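You operate a simulated robot arm through the tools that you are given. There is no shell and no other tool. Be economical: measure what you need, move in short steps, check, and stop when the job is done.

You run a simulated two-armed robot. Do the job below in one go: nothing can be reset, and whatever is moved stays where it is left.

## Task
Zero the reader on the card's filter and put the zero vial back.
Fine: it stands in the reader at the start and goes to the grey rack; the lid ends shut. Set down upright: zero vial.
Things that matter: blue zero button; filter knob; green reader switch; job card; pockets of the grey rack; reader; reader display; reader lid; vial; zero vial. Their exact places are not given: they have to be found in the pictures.

It is judged by the outcome, as a careful person would: the job done as asked, and still so three seconds after it is handed in. It fails if anything else is knocked over, pushed out of place, dropped, spilled or broken. Lids that push on must go on centred and level and be pressed home; caps that screw on are set level and turned clockwise until they are tight.

## Robot
Two 6-joint arms with fingered hands on one trunk, on a base that drives. Base frame: it is fixed to the floor where the robot stands at the start and does not move with it; the origin is under the middle of the robot, x ahead of it, y to its left, z up. Readings come in cm, degrees, newtons and seconds.
The left shoulder is at the start at [5, 17, 109.5], the right one opposite. With the tool pointing down near the work surface each hand reaches from about 50 to 78 cm from the robot's upright axis, wherever it stands, measured 20 degrees to its own side. Places, roughly: blue zero button [50, 40, 100]; filter knob [80, 20, 100]; green reader switch [50, 50, 90]; pockets of the grey rack [60, -10, 90]; reader [60, 30, 90]; reader display [50, 30, 90]; reader lid [80, 30, 110]. Payload 3.5 kg a hand.
The TCP of each hand is the grasp point between the finger pads, 2.6 cm short of the fingertips. In the tool frame z runs along the fingers and y along their closing line. Largest opening 13.2 cm; the body of the gripper starts 7.3 cm behind the TCP. The gripper is a hand of 3 fingers: y runs from the thumb to the fingers, the wrist lies at [0, 0, -23.4] in the tool frame, and closing takes about 1.5 s.
Orientation is told as [roll, pitch, yaw] about the base's x, y, z axes, in that order, counted from this pose: with the fingers straight down and closing along the base's y, the tool's x points along the base's -x, its y along +y and its z along -z.

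## Interface
- The arms move only by the tool drive_tool. It takes "left_moves", "right_moves" or both (then of equal length, played together; a hand with none holds still); each is a list of rows, each a list of 7 numbers: the shift along the base's x, y, z in units of 400 mm (1.0 is 400 mm), then the turn, a rotation vector about the base's x, y, z in units of 120 degrees (1.0 is 120 degrees), then the finger opening in cm, from 0 to 13.2. In form: [[dx, dy, dz, ax, ay, az, jaw], ...]. A call has 1 to 12 rows; each row is the pose to reach, as a shift and turn from the pose commanded when the call began. A call with a number of a shift or a turn outside -1 to 1 is refused whole. Each row takes 0.2 s and may step no farther than 5 cm and 8.6 degrees from the row before; otherwise, or with a gripper value out of range, the whole call is refused. A pose out of reach is approached as far as the arm can. The call stops where the force on the tool passes 90 N (or 10 N more than at its start, if that is more) or the arm is blocked; 0.2 s more then pass. Each finger travels about 15.3 cm/s and halts on what it meets, pressing with about 26 N; the grip force reading is that of the motor and also rises with nothing between the fingers. The clock runs only during rows and for 0.2 s after the last one: add rows that repeat a pose to give the fingers time. The reply holds the time, the measured pose of the TCP, the force on the tool along the base axes, the opening and the grip force, in the units named above and with some noise, with the torque about the TCP (base axes, N m) and any sound that the robot's microphone picked up, and new pictures: "views" is both (left out), scene, wrist or none (wrist: the cameras of the hands that moved).
- Cameras (640 x 400 px; columns grow to the right, rows downward): "scene" is now at [3.77, 5.46, 168.68]; the picture's right is [0.46, -0.89, 0.00], its down [-0.67, -0.35, -0.65] and it looks along [0.58, 0.30, -0.76] (base axes); focal length 252 px, centre (320, 200). "left" rides on the left gripper at [-6.2, 0.3, -9.2] in its tool frame; the picture's right is [-0.05, -1.00, 0.00], its down [0.83, -0.04, -0.56] and it looks along [0.55, -0.03, 0.83] (tool axes); focal length 230 px, centre (320, 200). "right" rides on the right gripper at [6.2, 0.3, -9.2] in its tool frame; the picture's right is [-0.05, 1.00, 0.00], its down [-0.83, -0.04, -0.56] and it looks along [-0.55, -0.03, 0.83] (tool axes); focal length 230 px, centre (320, 200).
- lift_body(by): slides the trunk up (or, below 0, down) by that many cm; the arms and the scene camera ride with it, the base frame stays. It gives what a move gives, with no picture.
- roll_base(legs): drives the robot by 1 to 6 legs, each [ahead, left, turn to the left] in cm, cm and degrees, along the robot's own axes; the way and the turn of a leg run together, so that a leg with both is an arc; at most 150 cm and 180 degrees a leg. The arms and the cameras ride along, it lands a little off, and it stops where it bumps. It gives what a move gives, and a new picture of the scene camera.
- preshape(shape, hand): the hand has 3 fingers and takes this shape, open, in about a second: jaw (thumb against the fingers, like two jaws); tri (thumb and two fingers); tip (a fingertip pinch); poke (one finger out to press); point (the index stretched); flat (the hand flat); cup (the hand cupped); fist (a fist). The gripper value then closes the fingers along that shape, each until it touches; the sizes above hold for jaw. It gives what a move gives, with no picture.
- pan_tilt(pan, tilt): turns the head with the scene camera to pan (to the left, within 86 degrees either way) and tilt (down, from -29 to 69), counted from straight ahead of the robot. It gives what a move gives, and a new picture of the scene camera.
- probe_pixels(camera, pixels): for up to 12 pixels [column, row] of the newest picture of that camera ("zoom" is the newest enlarged one), the place [x, y, z] in the base frame of the surface seen there, good to about 0.2 cm, but the place of the scene camera against the robot may be out by one fixed shift of up to 2.5 cm in any direction. No time passes.
- enlarge(camera, box): a new picture of the part [left, top, right, bottom] of that camera's present view, enlarged. No time passes.
- hand_in(): hands the job in; it is judged then, once.

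Work in short steps. Measure before you move; look again where a grasp or a placing could have gone wrong, and mend it. You have 80 turns and 260 pictures in all, those below and enlarged ones among them. Open the grippers and draw the arms clear of the work before you hand the job in, unless the task says otherwise; then end with one line.

The tools are called as a command line: name --argument value ..., lists and objects as JSON in quotes. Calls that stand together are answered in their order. drive_tool: Moves the arms, as the interface text tells. Its arguments: {"type":"object","properties":{"left_moves":{"type":"array","items":{"type":"array","items":{"type":"number"}}},"right_moves":{"type":"array","items":{"type":"array","items":{"type":"number"}}},"views":{"type":"string","enum":["both","scene","wrist","none"]}},"required":[]} The other tools are called the same way: lift_body (by) slides the trunk up or down; preshape (shape, hand) gives the hand a shape; roll_base (legs) drives the base; pan_tilt (pan, tilt) turns the head that bears the scene camera; probe_pixels (camera, pixels) gives the place of the surface under pixels of a picture; enlarge (camera, box) takes an enlarged picture of a part of a camera's view; hand_in () hands the job in.

At the start:

```text
time: 0.0
left_tool_pos: [40.72, 43.26, 99.99]
left_orientation: [0.0, 0.0, 0.0]
left_contact_force: [-0.3, 0.2, -0.9]
left_wrist_torque: [0.01, 0.0, 0.02]
left_width: 13.19
left_grasp_force: 0.0
left_shape: jaw
right_tool_pos: [55.58, 5.13, 125.49]
right_orientation: [0.1, -0.2, 0.1]
right_contact_force: [-1.2, 0.0, 0.2]
right_wrist_torque: [-0.02, 0.04, 0.01]
right_width: 13.18
right_grasp_force: 0.1
right_shape: jaw
trunk travel left (down, up): [-71.0, 0.0]
robot x, y, heading: [-0.07, 0.15, 0.3]
head pan, tilt: [27.2, 49.3]
```

scene: 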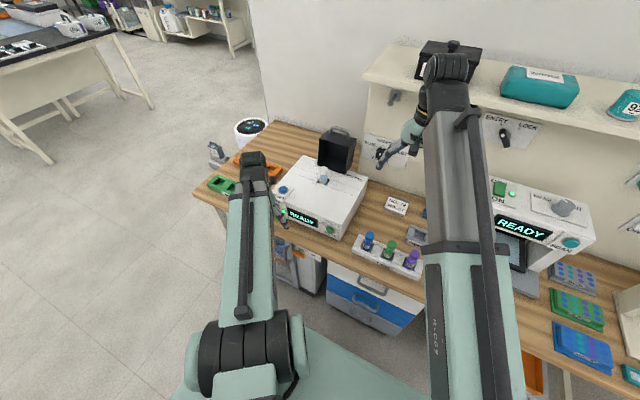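
right: 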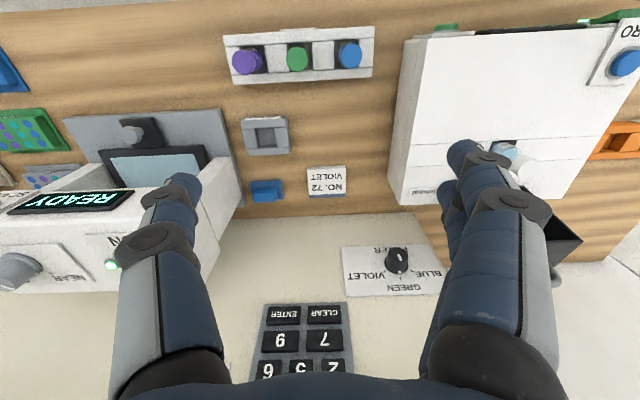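
left: 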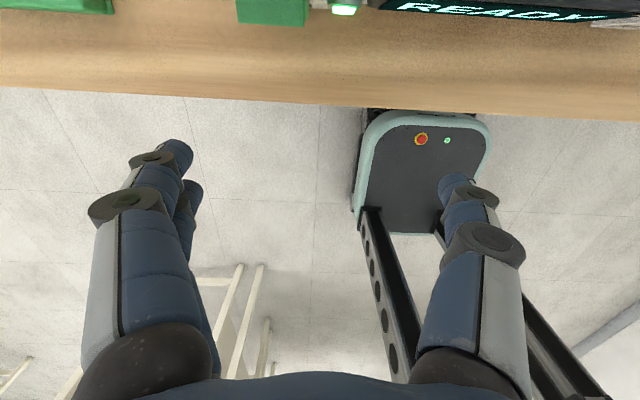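

The pictures show the reader near scene (325,195), the card "NO. 72 VIOLET" near (397,205), and the knob in the right wrist picture at (397,260). I'll enlarge these areas.

enlarge --camera "scene" --box '[200, 110, 440, 280]'

enlarge --camera "right" --box '[220, 120, 460, 300]'

enlarge --camera "right" --box '[380, 0, 640, 220]'

```text
2.35 times, centred on (320, 195) of scene
```

zoom: 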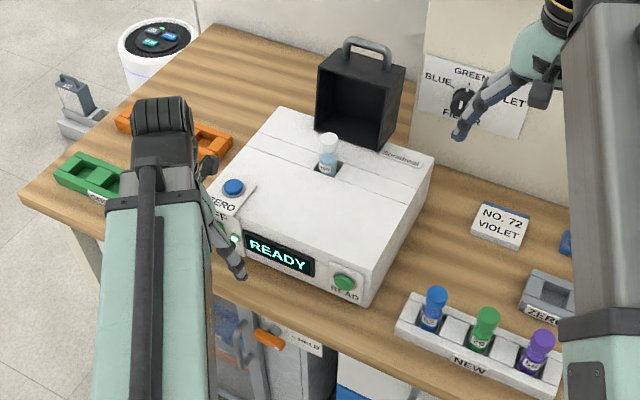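

```text
2.22 times, centred on (340, 210) of right
```

zoom: 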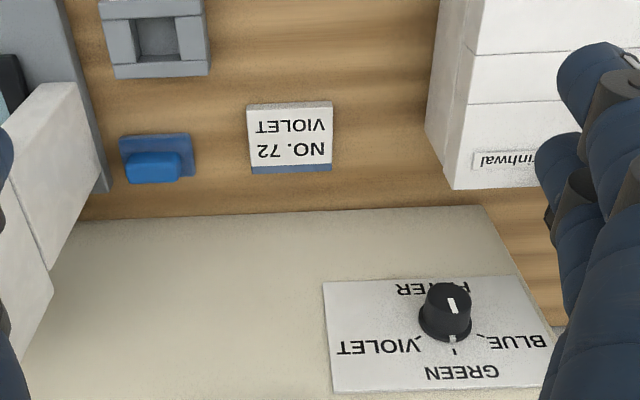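

```text
1.82 times, centred on (510, 110) of right
```

zoom: 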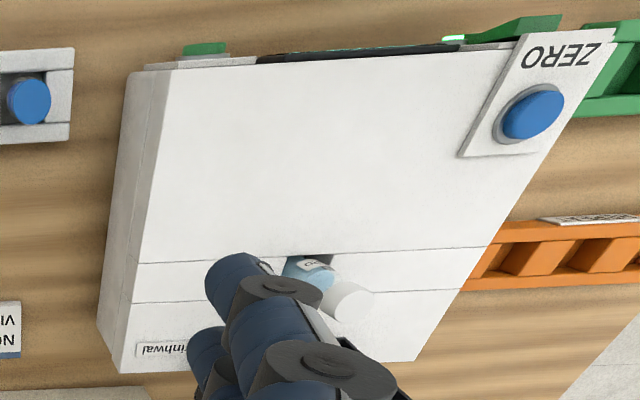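

The card asks for VIOLET; the lid is open and the vial stands in the reader. I'll probe key points in both pictures.

probe_pixels --camera "scene" --pixels '[[283, 190], [323, 172], [323, 180], [305, 152], [290, 215], [330, 231], [342, 130], [354, 143], [320, 137], [397, 205], [419, 234], [345, 168]]'

probe_pixels --camera "right" --pixels '[[397, 252], [383, 270], [420, 285], [355, 290], [345, 250], [265, 135], [247, 120], [285, 120], [325, 182], [625, 63], [512, 148], [410, 200]]'

enlarge --camera "right" --box '[330, 230, 450, 305]'

```text
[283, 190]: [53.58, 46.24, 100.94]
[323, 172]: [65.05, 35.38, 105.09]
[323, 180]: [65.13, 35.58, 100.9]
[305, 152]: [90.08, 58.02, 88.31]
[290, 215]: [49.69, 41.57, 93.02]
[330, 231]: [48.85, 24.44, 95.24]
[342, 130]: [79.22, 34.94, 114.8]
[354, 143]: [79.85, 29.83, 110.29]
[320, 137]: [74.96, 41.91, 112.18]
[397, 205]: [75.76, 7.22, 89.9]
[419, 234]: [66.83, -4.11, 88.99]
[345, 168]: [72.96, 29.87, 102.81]
```

```text
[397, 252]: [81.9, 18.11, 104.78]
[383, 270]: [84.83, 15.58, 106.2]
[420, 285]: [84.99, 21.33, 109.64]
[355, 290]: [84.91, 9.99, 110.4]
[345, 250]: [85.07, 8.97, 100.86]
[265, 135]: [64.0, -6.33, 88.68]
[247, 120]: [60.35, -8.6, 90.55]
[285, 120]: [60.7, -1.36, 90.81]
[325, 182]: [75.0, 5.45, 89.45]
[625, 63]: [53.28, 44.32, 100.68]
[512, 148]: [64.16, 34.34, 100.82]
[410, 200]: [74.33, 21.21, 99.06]
```

```text
5.33 times, centred on (390, 268) of right
```

zoom: 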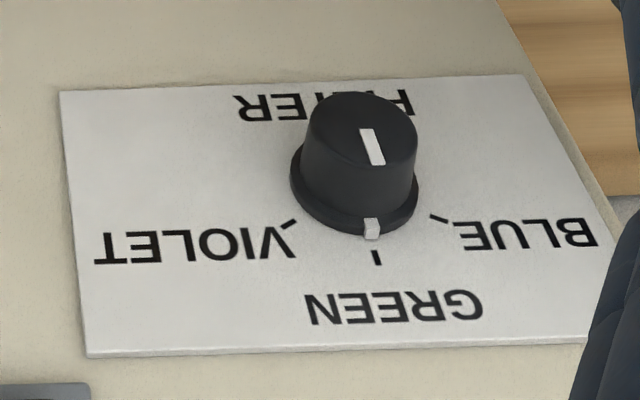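

The knob (zoom (360,160)) now points at GREEN; VIOLET's tick is at zoom (288,224). I'll measure ticks, knob and the shelf above.

probe_pixels --camera "zoom" --pixels '[[377, 257], [288, 226], [438, 217], [372, 145], [345, 105], [412, 125], [308, 125], [372, 230], [355, 228], [80, 345], [590, 335], [300, 180]]'

probe_pixels --camera "scene" --pixels '[[372, 80], [400, 90], [500, 125], [445, 60], [338, 170], [320, 160], [355, 150], [337, 165], [327, 129], [350, 135], [319, 160], [352, 172]]'

enlarge --camera "scene" --box '[280, 110, 390, 210]'

```text
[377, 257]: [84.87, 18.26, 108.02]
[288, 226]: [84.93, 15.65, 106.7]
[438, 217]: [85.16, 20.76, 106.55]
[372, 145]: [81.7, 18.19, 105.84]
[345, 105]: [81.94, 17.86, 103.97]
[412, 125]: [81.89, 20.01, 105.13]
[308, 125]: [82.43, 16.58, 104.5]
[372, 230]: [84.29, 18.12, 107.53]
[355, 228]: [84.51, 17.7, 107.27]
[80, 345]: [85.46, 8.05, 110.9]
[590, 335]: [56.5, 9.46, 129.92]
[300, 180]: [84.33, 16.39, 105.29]
```

```text
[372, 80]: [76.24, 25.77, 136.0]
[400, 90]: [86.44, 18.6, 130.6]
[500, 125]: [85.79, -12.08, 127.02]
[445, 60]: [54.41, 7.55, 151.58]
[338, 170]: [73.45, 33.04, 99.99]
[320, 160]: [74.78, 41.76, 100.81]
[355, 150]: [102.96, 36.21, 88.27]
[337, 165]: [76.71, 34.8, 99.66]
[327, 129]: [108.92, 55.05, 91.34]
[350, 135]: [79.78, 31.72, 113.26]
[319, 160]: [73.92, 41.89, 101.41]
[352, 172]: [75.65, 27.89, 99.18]
```

```text
4.00 times, centred on (335, 160) of scene
```

zoom: 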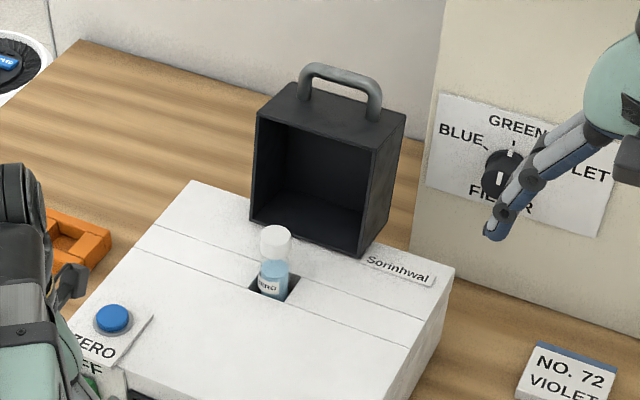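

Dial centre works out to about y 18.2, z 105.0 (right-wrist frame), knob face at x 81.8, VIOLET about 60° clockwise. I'll bring the right hand to a forward-pointing pose in front of the knob.

drive_tool --right_moves '[[0.028, 0.03, -0.03, 0, -0.068, 0, 7], [0.056, 0.06, -0.06, 0, -0.136, 0, 7], [0.085, 0.09, -0.09, 0, -0.2045, 0, 7], [0.113, 0.119, -0.12, 0, -0.273, 0, 7], [0.141, 0.149, -0.15, 0, -0.341, 0, 7], [0.169, 0.178, -0.18, 0, -0.409, 0, 7], [0.197, 0.208, -0.21, 0, -0.477, 0, 7], [0.225, 0.238, -0.24, 0, -0.545, 0, 7], [0.254, 0.267, -0.27, 0, -0.614, 0, 7], [0.282, 0.297, -0.3, 0, -0.682, 0, 7], [0.31, 0.327, -0.337, 0, -0.75, 0, 7]]'

```text
time: 2.4
left_tool_pos: [40.89, 43.32, 100.0]
left_orientation: [0.0, 0.1, 0.0]
left_contact_force: [0.3, 0.4, 0.4]
left_wrist_torque: [-0.02, 0.03, -0.03]
left_width: 13.18
left_grasp_force: 0.1
left_shape: jaw
right_tool_pos: [68.06, 18.27, 112.04]
right_orientation: [-175.8, -89.8, 175.8]
right_contact_force: [0.4, -0.1, -0.8]
right_wrist_torque: [-0.03, 0.02, 0.01]
right_width: 7.06
right_grasp_force: 0.1
right_shape: jaw
trunk travel left (down, up): [-71.0, 0.0]
robot x, y, heading: [0.13, -0.24, -0.3]
head pan, tilt: [27.2, 49.3]
```

scene: 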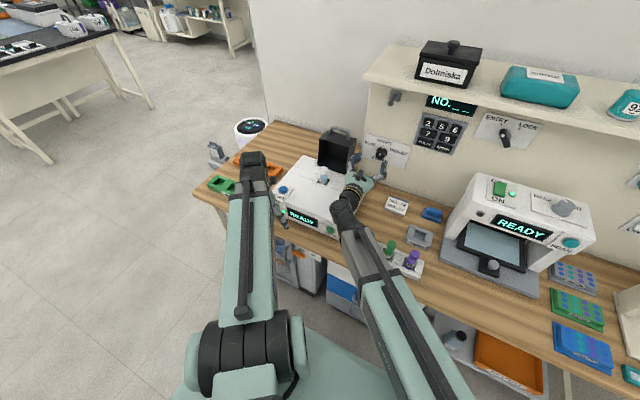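
right: 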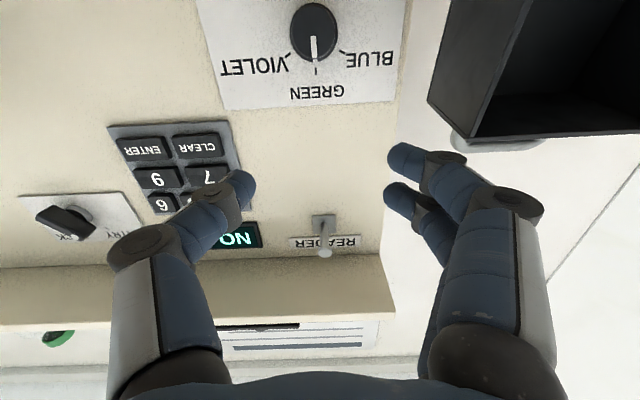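

The hand points forward; knob visible at right (313,33). I'll re-measure it from this pose and roll the hand -60°.

probe_pixels --camera "right" --pixels '[[313, 30], [292, 25], [335, 25], [315, 71], [289, 56], [341, 51], [470, 142], [430, 100]]'

drive_tool --right_moves '[[0, 0, 0, -0.07, 0, 0, 6], [0, 0, 0, -0.14, 0, 0, 6], [0, 0, 0, -0.21, 0, 0, 6], [0, 0, 0, -0.28, 0, 0, 6], [0, 0, 0, -0.35, 0, 0, 6], [0, 0, 0, -0.42, 0, 0, 6], [0, 0, 0, -0.49, 0, 0, 6], [0.05, 0, -0.06, -0.5, 0, 0, 6], [0.1, 0, -0.12, -0.5, 0, 0, 6], [0.15, 0, -0.176, -0.5, 0, 0, 6]]'

```text
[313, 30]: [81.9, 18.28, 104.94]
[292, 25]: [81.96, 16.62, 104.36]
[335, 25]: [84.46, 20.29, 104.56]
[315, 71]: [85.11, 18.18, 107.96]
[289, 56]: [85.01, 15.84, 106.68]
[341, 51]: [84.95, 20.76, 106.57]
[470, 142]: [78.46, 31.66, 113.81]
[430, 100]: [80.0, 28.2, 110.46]
```

```text
time: 4.6
left_tool_pos: [40.55, 43.31, 99.99]
left_orientation: [0.0, -0.2, 0.0]
left_contact_force: [-0.8, -0.6, 0.5]
left_wrist_torque: [0.01, -0.03, -0.04]
left_width: 13.19
left_grasp_force: 0.0
left_shape: jaw
right_tool_pos: [73.77, 18.48, 104.92]
right_orientation: [-90.3, -30.0, 90.5]
right_contact_force: [-2.2, 2.6, 20.4]
right_wrist_torque: [0.51, 0.73, -0.04]
right_width: 5.63
right_grasp_force: 0.2
right_shape: jaw
trunk travel left (down, up): [-71.0, 0.0]
robot x, y, heading: [0.26, -0.15, 0.1]
head pan, tilt: [27.2, 49.3]
```

scene: 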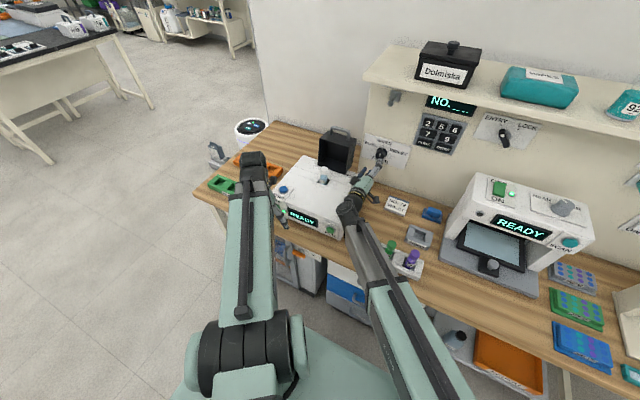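
right: 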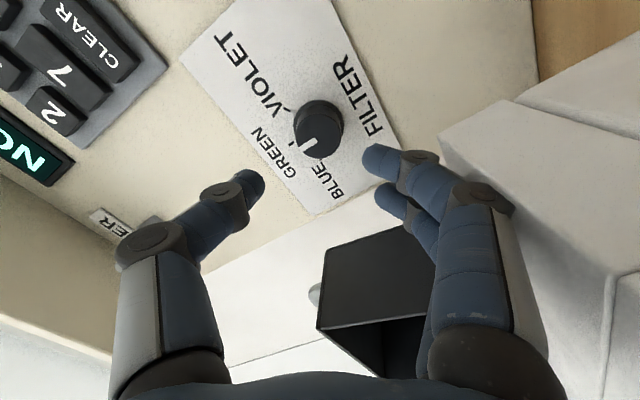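

A 20 N upward force shows the gripper body resting on the reader's edge at this roll. I'll back up and out, undo the roll, and use roll 0→+60 with a slight downward tilt instead.

drive_tool --right_moves '[[0, 0, 0.08, 0, 0, 0, 6], [-0.05, 0, 0.16, 0, 0, 0, 6], [-0.1, 0, 0.2, 0.07, 0, 0, 6], [-0.13, 0, 0.2, 0.14, 0, 0, 6], [-0.13, 0, 0.2, 0.21, 0, 0, 6], [-0.13, 0, 0.2, 0.28, 0, 0, 6], [-0.13, 0, 0.2, 0.35, 0, 0, 6], [-0.13, 0, 0.2, 0.42, 0, 0, 6], [-0.13, 0, 0.2, 0.49, 0, 0, 6], [-0.13, 0, 0.2, 0.5, 0, 0, 6]]' --views "scene"

drive_tool --right_moves '[[0.02, 0, -0.02, 0, 0.0625, 0, 6], [0.04, 0, -0.04, 0, 0.125, 0, 6], [0.08, 0, -0.1, 0, 0.125, 0, 6], [0.15, 0, -0.18, 0, 0.125, 0, 6]]'

```text
time: 6.8
left_tool_pos: [40.75, 43.27, 99.95]
left_orientation: [0.0, 0.0, 0.0]
left_contact_force: [-0.2, 0.1, 0.2]
left_wrist_torque: [-0.01, -0.01, -0.01]
left_width: 13.18
left_grasp_force: 0.1
left_shape: jaw
right_tool_pos: [68.83, 18.12, 113.02]
right_orientation: [153.9, -89.6, -154.0]
right_contact_force: [-0.6, 0.0, -0.7]
right_wrist_torque: [-0.03, -0.01, -0.01]
right_width: 6.04
right_grasp_force: 0.0
right_shape: jaw
trunk travel left (down, up): [-71.0, 0.0]
robot x, y, heading: [0.07, -0.01, -0.2]
head pan, tilt: [27.2, 49.3]
```

scene: 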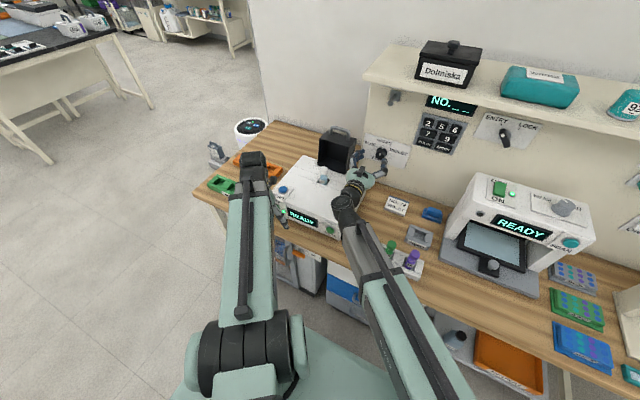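

```text
time: 7.8
left_tool_pos: [40.82, 43.32, 99.96]
left_orientation: [0.0, 0.0, 0.0]
left_contact_force: [0.9, 0.9, -0.5]
left_wrist_torque: [0.05, 0.02, 0.0]
left_width: 13.21
left_grasp_force: 0.1
left_shape: jaw
right_tool_pos: [74.95, 18.21, 105.72]
right_orientation: [0.1, -75.2, 0.1]
right_contact_force: [-0.6, -0.4, -1.0]
right_wrist_torque: [0.01, -0.02, -0.01]
right_width: 6.04
right_grasp_force: 0.2
right_shape: jaw
trunk travel left (down, up): [-71.0, 0.0]
robot x, y, heading: [-0.05, -0.23, -0.1]
head pan, tilt: [27.2, 49.3]
```

scene: 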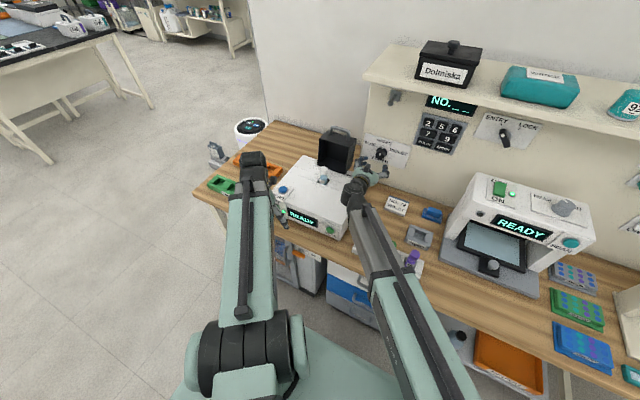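
right: 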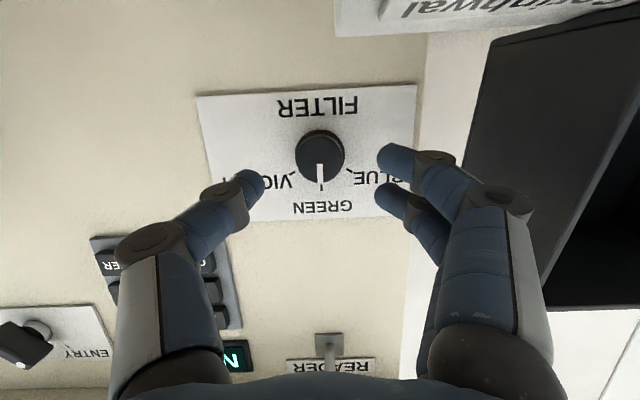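

No contact now, with the knob centred at right (320,158) between the fingers. I'll move in about 6.7 cm and close on the knob.

drive_tool --right_moves '[[0.06, 0, -0.005, 0, 0, 0, 6], [0.12, 0, -0.01, 0, 0, 0, 6], [0.168, 0, -0.011, 0, 0, 0, 6], [0.168, 0, -0.011, 0, 0, 0, 6], [0.168, 0, -0.011, 0, 0, 0, 3], [0.168, 0, -0.011, 0, 0, 0, 2], [0.168, 0, -0.011, 0, 0, 0, 2], [0.168, 0, -0.011, 0, 0, 0, 2]]' --views "wrist"

```text
time: 9.6
left_tool_pos: [40.68, 43.24, 99.93]
left_orientation: [-0.1, -0.1, -0.1]
left_contact_force: [-0.8, 0.8, -0.1]
left_wrist_torque: [0.0, -0.03, 0.0]
left_width: 13.21
left_grasp_force: 0.0
left_shape: jaw
right_tool_pos: [81.23, 18.05, 105.27]
right_orientation: [0.2, -75.2, -0.1]
right_contact_force: [1.2, -0.7, -0.7]
right_wrist_torque: [0.01, -0.01, 0.01]
right_width: 2.8
right_grasp_force: 25.8
right_shape: jaw
trunk travel left (down, up): [-71.0, 0.0]
robot x, y, heading: [-0.4, -0.07, 0.0]
head pan, tilt: [27.2, 49.3]
```

right: 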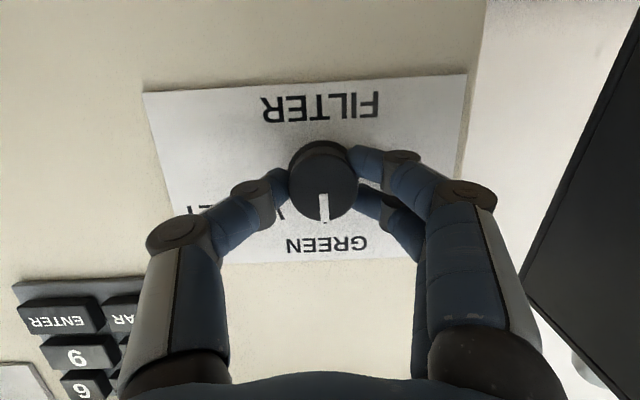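

Grip holds at 2.8 cm around the knob. I'll turn it +60° about x (clockwise, toward VIOLET).

drive_tool --right_moves '[[0, -0.001, 0, 0.0625, 0, 0, 2], [0, -0.002, 0, 0.125, 0, 0, 2], [0, -0.003, -0.001, 0.1875, 0, 0, 2], [0, -0.004, -0.001, 0.25, 0, 0, 2], [0, -0.005, -0.002, 0.3125, 0, 0, 2], [0, -0.006, -0.003, 0.375, 0, 0, 2], [0, -0.007, -0.004, 0.4375, 0, 0, 2], [0, -0.007, -0.004, 0.5, 0, 0, 2], [0, -0.007, -0.004, 0.5, 0, 0, 2]]'

```text
time: 11.6
left_tool_pos: [40.7, 43.27, 100.03]
left_orientation: [0.0, -0.1, 0.0]
left_contact_force: [0.5, 0.3, 0.1]
left_wrist_torque: [-0.03, -0.02, 0.02]
left_width: 13.17
left_grasp_force: 0.1
left_shape: jaw
right_tool_pos: [81.4, 17.8, 105.07]
right_orientation: [81.7, -28.8, -73.0]
right_contact_force: [-11.1, -5.6, -4.4]
right_wrist_torque: [-0.02, 0.15, -0.1]
right_width: 2.86
right_grasp_force: 26.7
right_shape: jaw
trunk travel left (down, up): [-71.0, 0.0]
robot x, y, heading: [0.19, -0.06, -0.2]
head pan, tilt: [27.2, 49.3]
```

scene: 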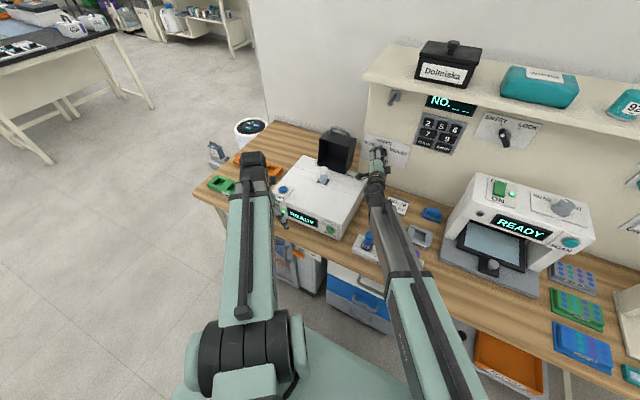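
right: 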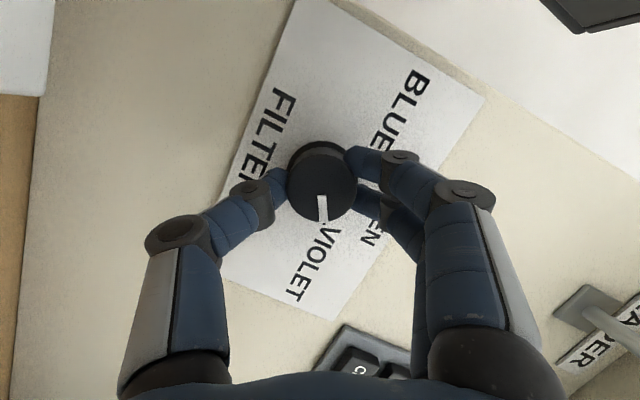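

The mark at (322,205) now lines up with VIOLET. I'll open, back away and look.

drive_tool --right_moves '[[0, 0, 0, 0, 0, 0, 4], [0, 0, 0, 0, 0, 0, 6], [0, 0, 0, 0, 0, 0, 6], [-0.06, -0.005, 0.01, 0, 0, 0, 6], [-0.14, -0.01, 0.03, 0, 0, 0, 6], [-0.22, -0.02, 0.05, 0, 0, 0, 6]]' --views "wrist"

```text
time: 13.0
left_tool_pos: [40.67, 43.33, 100.0]
left_orientation: [0.0, 0.0, 0.0]
left_contact_force: [0.2, 0.4, 0.2]
left_wrist_torque: [0.01, -0.04, -0.04]
left_width: 13.17
left_grasp_force: 0.0
left_shape: jaw
right_tool_pos: [72.6, 17.26, 106.92]
right_orientation: [81.7, -28.9, -73.2]
right_contact_force: [0.2, 0.4, 0.4]
right_wrist_torque: [0.0, 0.01, -0.03]
right_width: 5.96
right_grasp_force: 0.1
right_shape: jaw
trunk travel left (down, up): [-71.0, 0.0]
robot x, y, heading: [-0.03, -0.03, 0.1]
head pan, tilt: [27.2, 49.3]
```

right: 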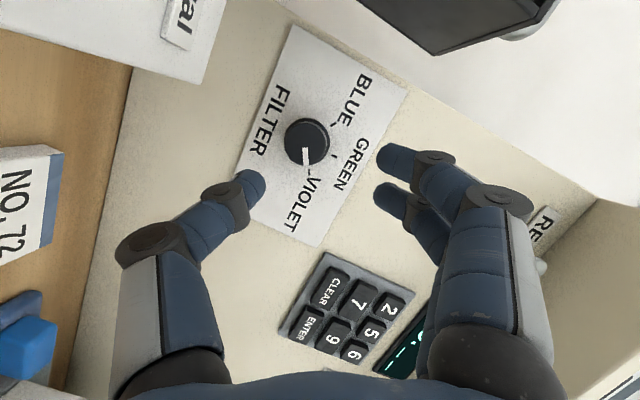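

The knob points at VIOLET. I'll withdraw the right arm back to a clear, downward pose to the right.

drive_tool --right_moves '[[-0.05, -0.05, 0.04, -0.0625, 0, 0, 6], [-0.1, -0.1, 0.08, -0.125, 0, 0, 6], [-0.15, -0.15, 0.12, -0.1875, 0, 0, 6], [-0.2, -0.2, 0.16, -0.25, 0, 0, 6], [-0.25, -0.25, 0.2, -0.3125, 0, 0, 6], [-0.3, -0.3, 0.24, -0.375, 0, 0, 6], [-0.35, -0.35, 0.28, -0.4375, 0, 0, 6], [-0.4, -0.4, 0.32, -0.5, 0, 0, 6]]' --views "none"

drive_tool --right_moves '[[0, 0, 0, 0, 0.07, 0, 6], [0, 0, 0, 0, 0.14, 0, 6], [0, 0, 0, 0, 0.21, 0, 6], [0, 0, 0, 0, 0.28, 0, 6], [0, 0, 0, 0, 0.35, 0, 6], [0, 0, 0, 0, 0.42, 0, 6], [0, 0, 0, 0, 0.49, 0, 6], [0, 0, 0, 0, 0.56, 0, 6], [0, 0, 0, 0, 0.625, 0, 6]]'

```text
time: 14.8
left_tool_pos: [40.8, 43.3, 99.95]
left_orientation: [0.0, 0.0, 0.0]
left_contact_force: [-0.1, -1.0, 0.7]
left_wrist_torque: [0.0, 0.02, -0.01]
left_width: 13.19
left_grasp_force: 0.1
left_shape: jaw
right_tool_pos: [62.96, 6.05, 120.83]
right_orientation: [-0.1, -75.3, 0.2]
right_contact_force: [0.2, -0.2, 0.7]
right_wrist_torque: [0.01, 0.0, 0.02]
right_width: 5.96
right_grasp_force: 0.0
right_shape: jaw
right hand out of reach, approached as far as the arm can: row 5, 6, 7, 8
trunk travel left (down, up): [-71.0, 0.0]
robot x, y, heading: [-0.1, 0.13, -0.1]
head pan, tilt: [27.2, 49.3]
```

```text
time: 16.8
left_tool_pos: [40.71, 43.27, 100.04]
left_orientation: [0.1, -0.1, 0.0]
left_contact_force: [0.6, -0.2, 0.4]
left_wrist_torque: [-0.01, 0.01, 0.01]
left_width: 13.18
left_grasp_force: 0.1
left_shape: jaw
right_tool_pos: [63.48, 5.81, 120.79]
right_orientation: [0.1, -0.2, 0.1]
right_contact_force: [0.4, -0.1, 0.5]
right_wrist_torque: [-0.01, 0.01, -0.01]
right_width: 5.95
right_grasp_force: 0.1
right_shape: jaw
trunk travel left (down, up): [-71.0, 0.0]
robot x, y, heading: [0.51, -0.23, -0.1]
head pan, tilt: [27.2, 49.3]
```

scene: 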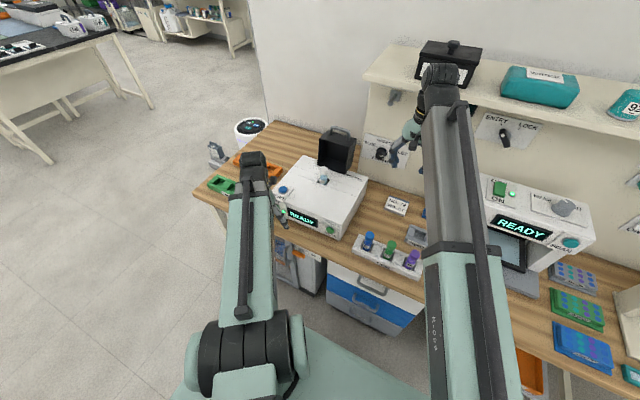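
right: 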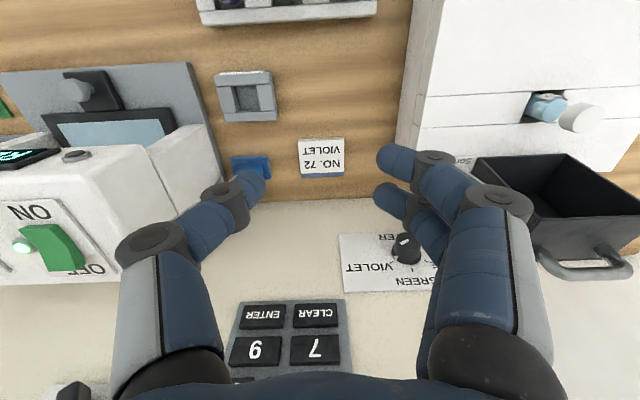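

This gives a good view of the lid and handle (right (595,265)). I'll probe the lid, handle, vial and rack.

probe_pixels --camera "right" --pixels '[[580, 270], [543, 260], [625, 268], [530, 240], [478, 160], [540, 158], [548, 105], [580, 117], [525, 107], [246, 97], [222, 76], [272, 118]]'

enlarge --camera "right" --box '[440, 60, 640, 290]'

```text
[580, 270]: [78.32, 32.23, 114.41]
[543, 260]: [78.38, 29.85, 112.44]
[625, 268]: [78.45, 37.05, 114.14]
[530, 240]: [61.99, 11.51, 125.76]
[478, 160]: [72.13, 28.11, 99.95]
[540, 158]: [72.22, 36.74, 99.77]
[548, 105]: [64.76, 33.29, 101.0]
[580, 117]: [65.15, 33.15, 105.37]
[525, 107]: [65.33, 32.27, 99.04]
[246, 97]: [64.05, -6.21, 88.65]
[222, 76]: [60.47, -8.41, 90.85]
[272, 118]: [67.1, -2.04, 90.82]
```

```text
1.74 times, centred on (540, 175) of right
```

zoom: 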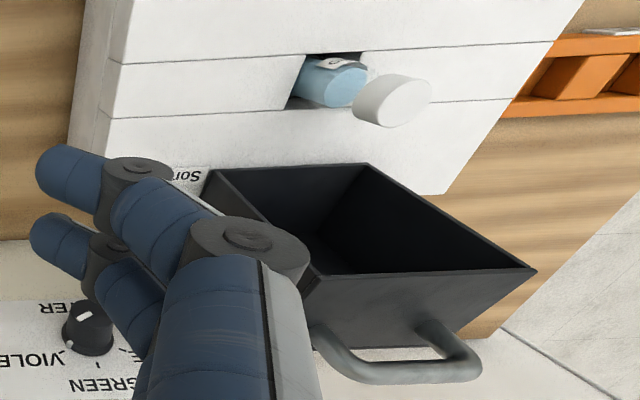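

Handle bar measured about x 78.3, y 30–37, z ~114; lid hinge about x 72, z 100. I'll raise the left hand, yaw it 90° so it can straddle the bar.

drive_tool --left_moves '[[0, 0, 0.11, 0, 0, 0, 6], [0, 0, 0.22, 0, 0, 0.068, 6], [0.05, -0.025, 0.33, 0, 0, 0.136, 6], [0.1, -0.05, 0.43, 0, 0, 0.205, 6], [0.15, -0.08, 0.5, 0, 0, 0.273, 6], [0.2, -0.11, 0.55, 0, 0, 0.341, 6], [0.25, -0.14, 0.55, 0, 0, 0.409, 6], [0.3, -0.17, 0.55, 0, 0, 0.477, 6], [0.35, -0.2, 0.55, 0, 0, 0.545, 6], [0.4, -0.22, 0.55, 0, 0, 0.614, 6], [0.45, -0.24, 0.55, 0, 0, 0.682, 6], [0.5, -0.243, 0.55, 0, 0, 0.75, 6]]'

```text
time: 19.4
left_tool_pos: [60.91, 33.76, 121.97]
left_orientation: [-0.1, -0.1, 90.1]
left_contact_force: [-1.2, 0.0, -0.2]
left_wrist_torque: [-0.02, 0.02, 0.02]
left_width: 6.05
left_grasp_force: 0.0
left_shape: jaw
right_tool_pos: [63.55, 5.84, 120.88]
right_orientation: [0.1, -0.3, -0.1]
right_contact_force: [-0.1, 0.6, -0.8]
right_wrist_torque: [0.01, 0.03, -0.02]
right_width: 5.94
right_grasp_force: 0.0
right_shape: jaw
trunk travel left (down, up): [-71.0, 0.0]
robot x, y, heading: [0.24, 0.11, -0.0]
head pan, tilt: [27.2, 49.3]
```

scene: 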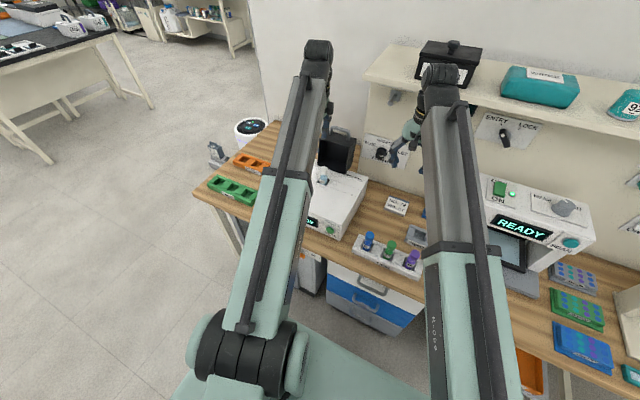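
left: 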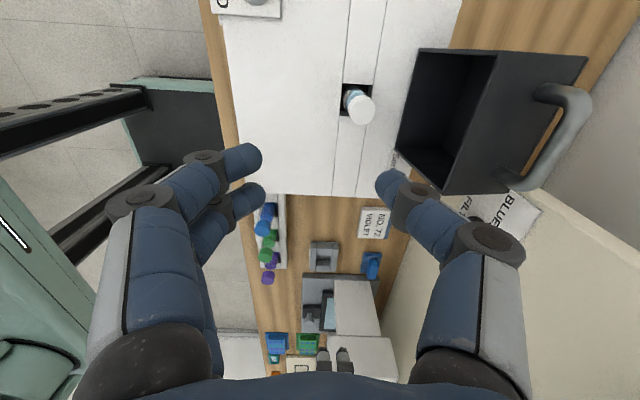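

Yaw worked, and the left camera sees the handle (560,135) and vial (358,105). I'll probe them and pitch the hand -45° while moving back a bit.

probe_pixels --camera "left" --pixels '[[572, 130], [580, 110], [548, 93], [512, 180], [560, 100], [540, 165], [500, 55], [440, 190], [360, 108], [586, 58], [500, 190], [415, 50]]'

drive_tool --left_moves '[[0, 0, 0, 0, -0.065, 0, 6], [0.0, 0, 0, 0, -0.13, 0, 6], [0.05, 0, 0, 0, -0.19, 0, 6], [0.1, 0, 0, 0, -0.25, 0, 6], [0.15, 0, 0, 0, -0.315, 0, 6], [0.22, 0, 0, 0, -0.375, 0, 6]]'

```text
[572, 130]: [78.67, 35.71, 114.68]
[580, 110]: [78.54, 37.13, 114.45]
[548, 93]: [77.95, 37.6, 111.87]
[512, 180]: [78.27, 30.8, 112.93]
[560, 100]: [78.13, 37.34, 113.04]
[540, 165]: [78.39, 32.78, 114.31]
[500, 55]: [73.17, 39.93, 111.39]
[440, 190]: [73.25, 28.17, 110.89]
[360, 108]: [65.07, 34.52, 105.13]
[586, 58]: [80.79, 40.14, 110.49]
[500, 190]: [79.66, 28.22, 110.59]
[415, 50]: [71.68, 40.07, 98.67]
```

```text
time: 20.8
left_tool_pos: [69.48, 33.41, 121.88]
left_orientation: [-45.0, 0.0, 90.0]
left_contact_force: [0.2, -1.2, -0.6]
left_wrist_torque: [0.01, 0.01, 0.0]
left_width: 6.06
left_grasp_force: 0.0
left_shape: jaw
right_tool_pos: [63.52, 5.84, 120.77]
right_orientation: [0.0, -0.1, 0.0]
right_contact_force: [0.2, -0.3, -0.4]
right_wrist_torque: [0.04, 0.02, -0.01]
right_width: 5.94
right_grasp_force: 0.0
right_shape: jaw
trunk travel left (down, up): [-71.0, 0.0]
robot x, y, heading: [0.22, -0.47, 0.0]
head pan, tilt: [27.2, 49.3]
```

scene: 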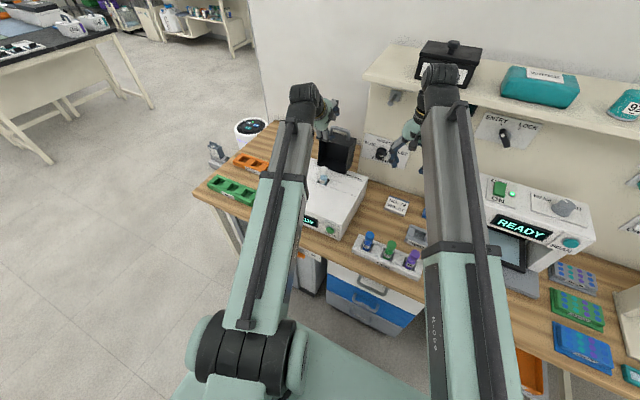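
left: 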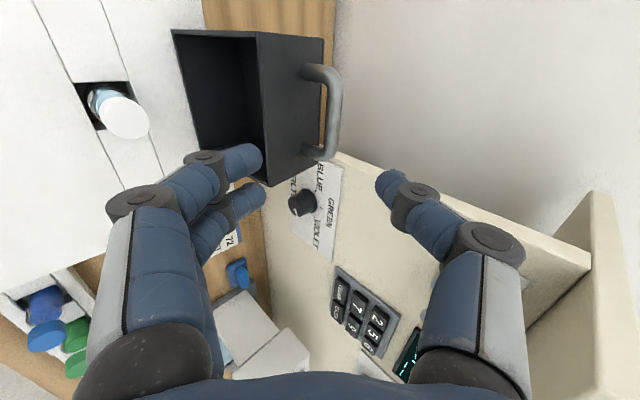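

Bar centre ≈ (78.5, 34.1, 114.1). I'll change pitch to -35°, then approach along the tool axis with a narrow opening and pause just short of it.

drive_tool --left_moves '[[0.04, 0.007, 0, 0, 0.042, 0, 5], [0.087, 0.014, 0, 0, 0.0833, 0, 3.8], [0.12, 0.014, -0.047, 0, 0.0833, 0, 3.8], [0.165, 0.014, -0.112, 0, 0.0833, 0, 3.8]]'

```text
time: 21.8
left_tool_pos: [76.31, 34.27, 117.38]
left_orientation: [-35.0, 0.0, 89.9]
left_contact_force: [0.4, 0.1, 0.4]
left_wrist_torque: [-0.01, 0.05, 0.01]
left_width: 3.83
left_grasp_force: 0.1
left_shape: jaw
right_tool_pos: [63.67, 5.89, 120.78]
right_orientation: [0.0, -0.2, -0.1]
right_contact_force: [-0.1, -0.5, -0.6]
right_wrist_torque: [0.01, 0.01, 0.01]
right_width: 5.96
right_grasp_force: 0.1
right_shape: jaw
trunk travel left (down, up): [-71.0, 0.0]
robot x, y, heading: [-0.09, -0.28, 0.1]
head pan, tilt: [27.2, 49.3]
```

scene: 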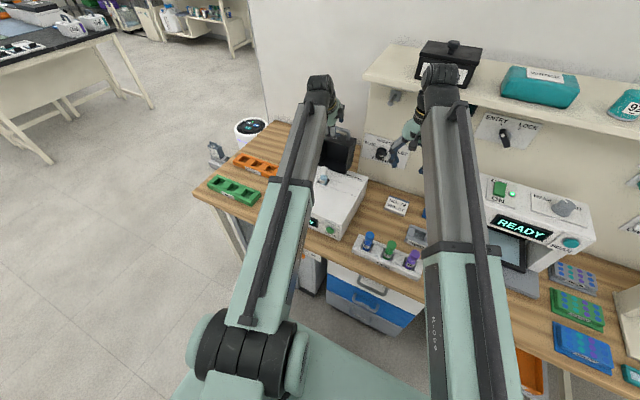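
left: 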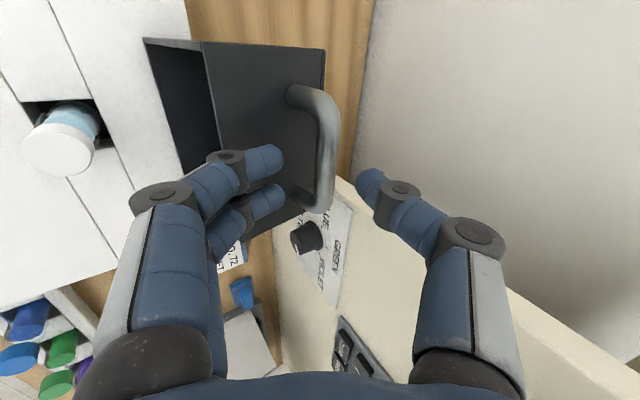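

The bar (left (330,150)) sits between the fingertips (283,160) and (372,185). I'll continue 2.4 cm further and close.

probe_pixels --camera "left" --pixels '[[328, 130], [328, 170], [318, 110], [295, 190]]'

drive_tool --left_moves '[[0.02, 0, -0.03, 0, 0, 0, 3.8], [0.035, 0, -0.052, 0, 0, 0, 3.8], [0.035, 0, -0.052, 0, 0, 0, 2], [0.035, 0, -0.052, 0, 0, 0, 0.5], [0.035, 0, -0.052, 0, 0, 0, 0.3], [0.035, 0, -0.052, 0, 0, 0, 0.3]]'

```text
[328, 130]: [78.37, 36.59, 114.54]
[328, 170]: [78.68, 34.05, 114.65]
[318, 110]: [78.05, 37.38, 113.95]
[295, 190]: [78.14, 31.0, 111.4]
```

```text
time: 23.2
left_tool_pos: [77.54, 34.17, 115.45]
left_orientation: [-35.0, 0.0, 90.0]
left_contact_force: [3.2, 0.0, 3.6]
left_wrist_torque: [0.0, -0.11, 0.02]
left_width: 0.8
left_grasp_force: 25.9
left_shape: jaw
right_tool_pos: [63.68, 5.81, 120.78]
right_orientation: [0.1, -0.1, 0.0]
right_contact_force: [-0.7, 1.0, 0.1]
right_wrist_torque: [0.02, 0.01, -0.01]
right_width: 5.96
right_grasp_force: 0.0
right_shape: jaw
trunk travel left (down, up): [-71.0, 0.0]
robot x, y, heading: [-0.03, 0.19, -0.1]
head pan, tilt: [27.2, 49.3]
```

scene: 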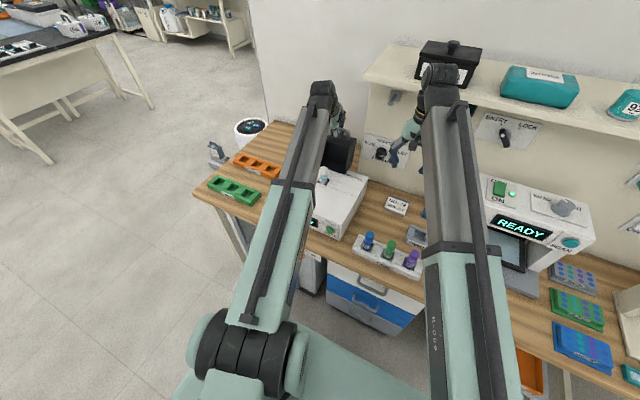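
left: 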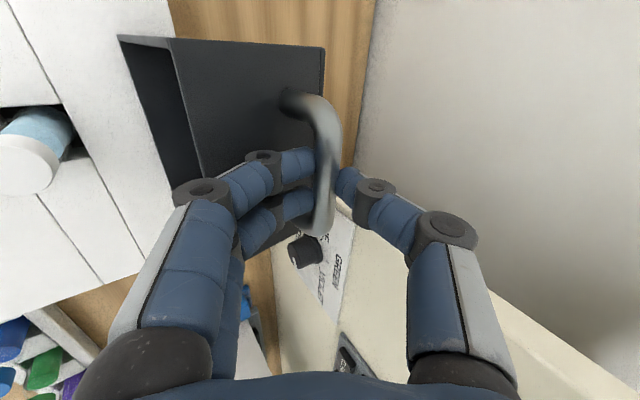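

Gripped at 0.8 cm on the bar. I'll swing the lid the first ~40° along an arc about the hinge and check forces.

drive_tool --left_moves '[[-0.0325, 0, 0.012, 0, -0.008, 0, 0.3], [-0.066, 0, 0.022, 0, -0.0167, 0, 0.3], [-0.1, 0, 0.028, 0, -0.025, 0, 0.3], [-0.135, 0, 0.032, 0, -0.033, 0, 0.3], [-0.17, 0, 0.033, 0, -0.042, 0, 0.3], [-0.205, 0, 0.0305, 0, -0.05, 0, 0.3], [-0.24, 0, 0.0245, 0, -0.058, 0, 0.3], [-0.274, 0, 0.0168, 0, -0.067, 0, 0.3]]'

```text
time: 25.0
left_tool_pos: [66.49, 34.23, 116.24]
left_orientation: [-43.2, -0.1, 90.1]
left_contact_force: [-4.8, 5.7, 24.8]
left_wrist_torque: [0.04, -0.46, 0.05]
left_width: 1.09
left_grasp_force: 25.8
left_shape: jaw
right_tool_pos: [63.46, 5.94, 121.02]
right_orientation: [0.1, -0.4, 0.0]
right_contact_force: [0.3, -0.4, 0.9]
right_wrist_torque: [0.01, 0.0, 0.0]
right_width: 5.98
right_grasp_force: 0.1
right_shape: jaw
trunk travel left (down, up): [-71.0, 0.0]
robot x, y, heading: [0.02, 0.2, -0.0]
head pan, tilt: [27.2, 49.3]
```

scene: 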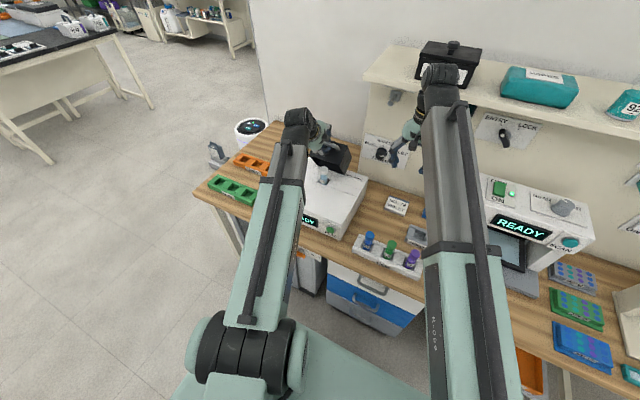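
left: 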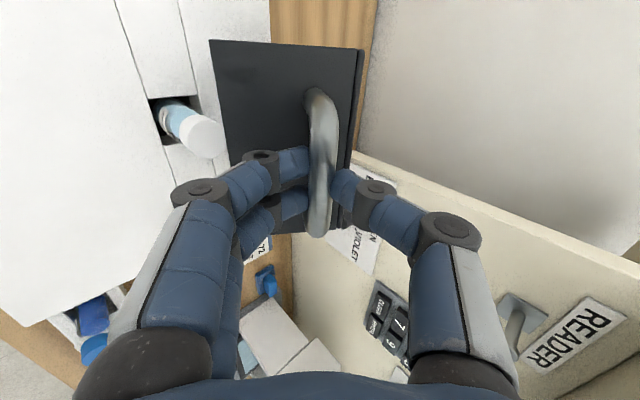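

The lid follows, with 25 N upward on the tool — so the hinge is a little off my estimate. I'll measure the bar and lid edges to refit.

probe_pixels --camera "left" --pixels '[[322, 120], [318, 220], [325, 140], [215, 50], [225, 140], [355, 60], [300, 55], [260, 70], [355, 100], [190, 130], [270, 230]]'

```text
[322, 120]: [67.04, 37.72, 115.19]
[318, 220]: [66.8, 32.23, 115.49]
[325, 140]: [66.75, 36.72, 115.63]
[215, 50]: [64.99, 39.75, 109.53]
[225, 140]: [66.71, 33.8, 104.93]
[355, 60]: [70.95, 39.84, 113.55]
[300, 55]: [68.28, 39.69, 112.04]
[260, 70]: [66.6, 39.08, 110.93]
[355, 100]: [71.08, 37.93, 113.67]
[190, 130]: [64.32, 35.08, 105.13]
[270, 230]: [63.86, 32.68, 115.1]
```

Refit hinge ≈ (71.6, 98.9), lid turned ~40°. I'll continue the arc to about 88°.

drive_tool --left_moves '[[-0.0505, 0, -0.008, 0, -0.008, 0, 0.3], [-0.0845, 0, -0.022, 0, -0.0167, 0, 0.3], [-0.1165, 0, -0.04, 0, -0.027, 0, 0.3], [-0.148, 0, -0.06, 0, -0.0375, 0, 0.3], [-0.177, 0, -0.085, 0, -0.048, 0, 0.3], [-0.205, 0, -0.11, 0, -0.058, 0, 0.3], [-0.229, 0, -0.139, 0, -0.067, 0, 0.3], [-0.252, 0, -0.169, 0, -0.075, 0, 0.3], [-0.271, 0, -0.2, 0, -0.083, 0, 0.3], [-0.282, 0, -0.22, 0, -0.09, 0, 0.3]]'

```text
time: 27.2
left_tool_pos: [59.94, 36.55, 108.58]
left_orientation: [-53.9, 0.0, 89.3]
left_contact_force: [-53.5, -58.5, 41.7]
left_wrist_torque: [0.32, 0.03, -0.38]
left_width: 1.1
left_grasp_force: 25.7
left_shape: jaw
left hand out of reach, approached as far as the arm can: row 5, 6, 7, 8, 9, 10
right_tool_pos: [62.66, 5.1, 121.42]
right_orientation: [0.5, -0.6, -0.1]
right_contact_force: [-0.5, 0.4, 0.4]
right_wrist_torque: [0.01, 0.01, 0.0]
right_width: 5.94
right_grasp_force: 0.1
right_shape: jaw
trunk travel left (down, up): [-71.0, 0.0]
robot x, y, heading: [0.13, -0.06, -0.1]
head pan, tilt: [27.2, 49.3]
```

scene: 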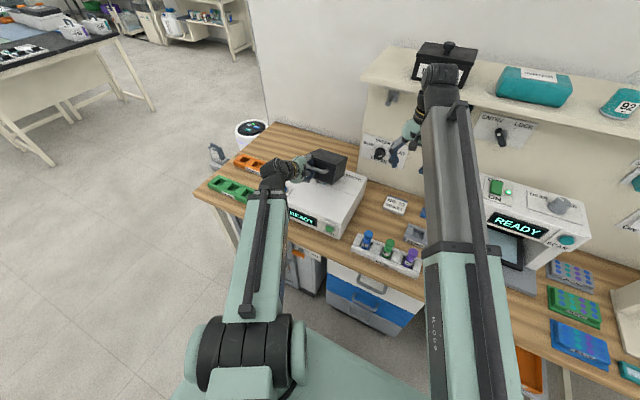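
left: 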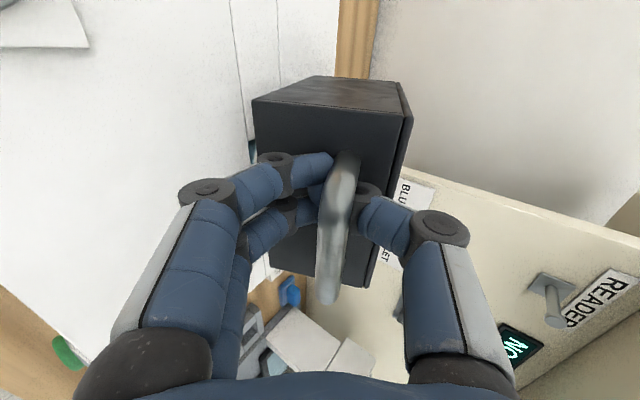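

The left arm hit its inner reach limit (row 5 on) and is straining sideways 58 N. I'll probe where the bar and lid are now before relieving it.

probe_pixels --camera "left" --pixels '[[345, 175], [330, 230], [328, 290], [255, 100], [310, 80], [400, 85], [270, 265], [340, 115], [370, 110]]'

enlarge --camera "scene" --box '[250, 120, 400, 230]'

```text
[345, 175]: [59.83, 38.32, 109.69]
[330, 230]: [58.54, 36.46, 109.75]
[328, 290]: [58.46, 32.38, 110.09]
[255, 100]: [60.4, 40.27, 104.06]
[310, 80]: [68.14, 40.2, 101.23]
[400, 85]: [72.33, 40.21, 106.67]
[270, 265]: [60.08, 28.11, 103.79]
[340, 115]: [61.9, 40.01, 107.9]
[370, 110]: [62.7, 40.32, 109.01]
```

```text
3.64 times, centred on (325, 175) of scene
```

zoom: 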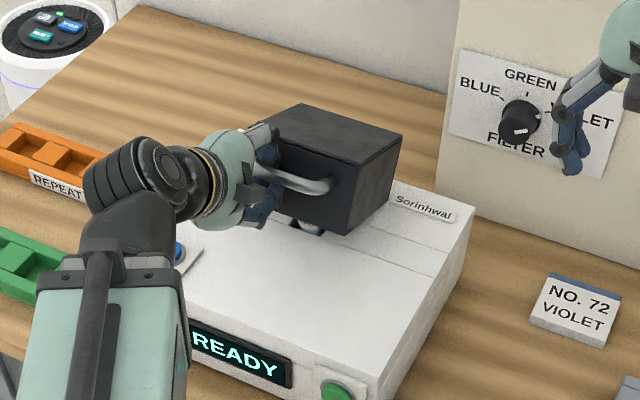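

The lid is ~20° from shut; bar is ≈(58.8, 109.3), slid deep in the grip. I'll relieve the strain and rotate the tool more upright about the bar (which also brings the wrist back into reach).

drive_tool --left_moves '[[0.1, 0.055, 0.03, 0, 0, 0, 0.3], [0.1105, 0.06, 0.027, 0, 0.065, 0, 0.3], [0.107, 0.06, 0.024, 0, 0.132, 0, 0.3], [0.103, 0.06, 0.021, 0, 0.2, 0, 0.3], [0.099, 0.06, 0.019, 0, 0.267, 0, 0.3], [0.095, 0.06, 0.018, 0, 0.325, 0, 0.3]]'

```text
time: 27.5
left_tool_pos: [60.33, 36.54, 108.81]
left_orientation: [-54.2, 0.6, 88.7]
left_contact_force: [-50.5, -32.9, 40.3]
left_wrist_torque: [0.38, 0.0, 0.06]
left_width: 1.23
left_grasp_force: 26.0
left_shape: jaw
right_tool_pos: [62.65, 5.38, 121.21]
right_orientation: [0.2, -0.6, -0.1]
right_contact_force: [-0.5, 1.2, -1.0]
right_wrist_torque: [-0.09, -0.05, 0.02]
right_width: 5.94
right_grasp_force: 0.1
right_shape: jaw
trunk travel left (down, up): [-71.0, 0.0]
robot x, y, heading: [-0.11, -0.03, -0.2]
head pan, tilt: [27.2, 49.3]
stopped in row 1 (left hand): the force on the tool passed its limit (the readings are from after the stop); the commanded pose is now the measured one
```

scene: 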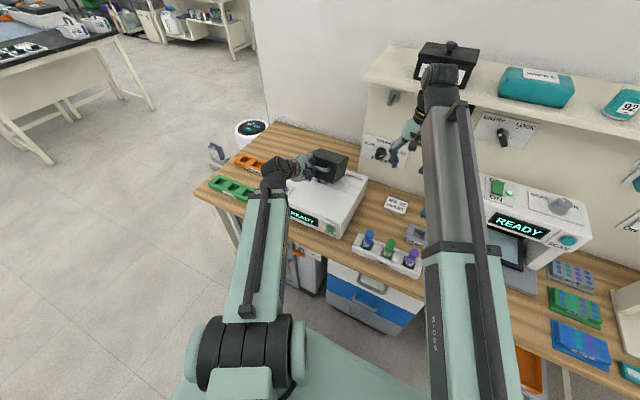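
left: 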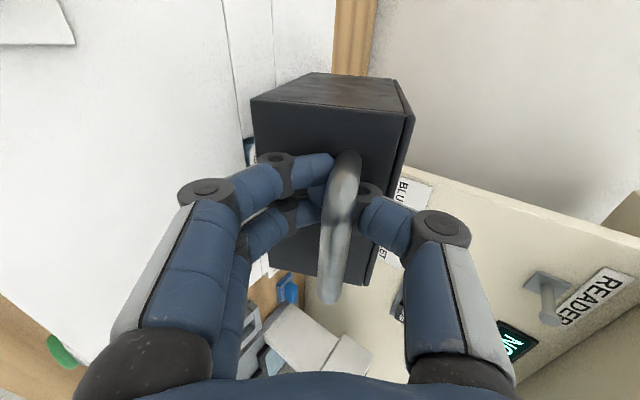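

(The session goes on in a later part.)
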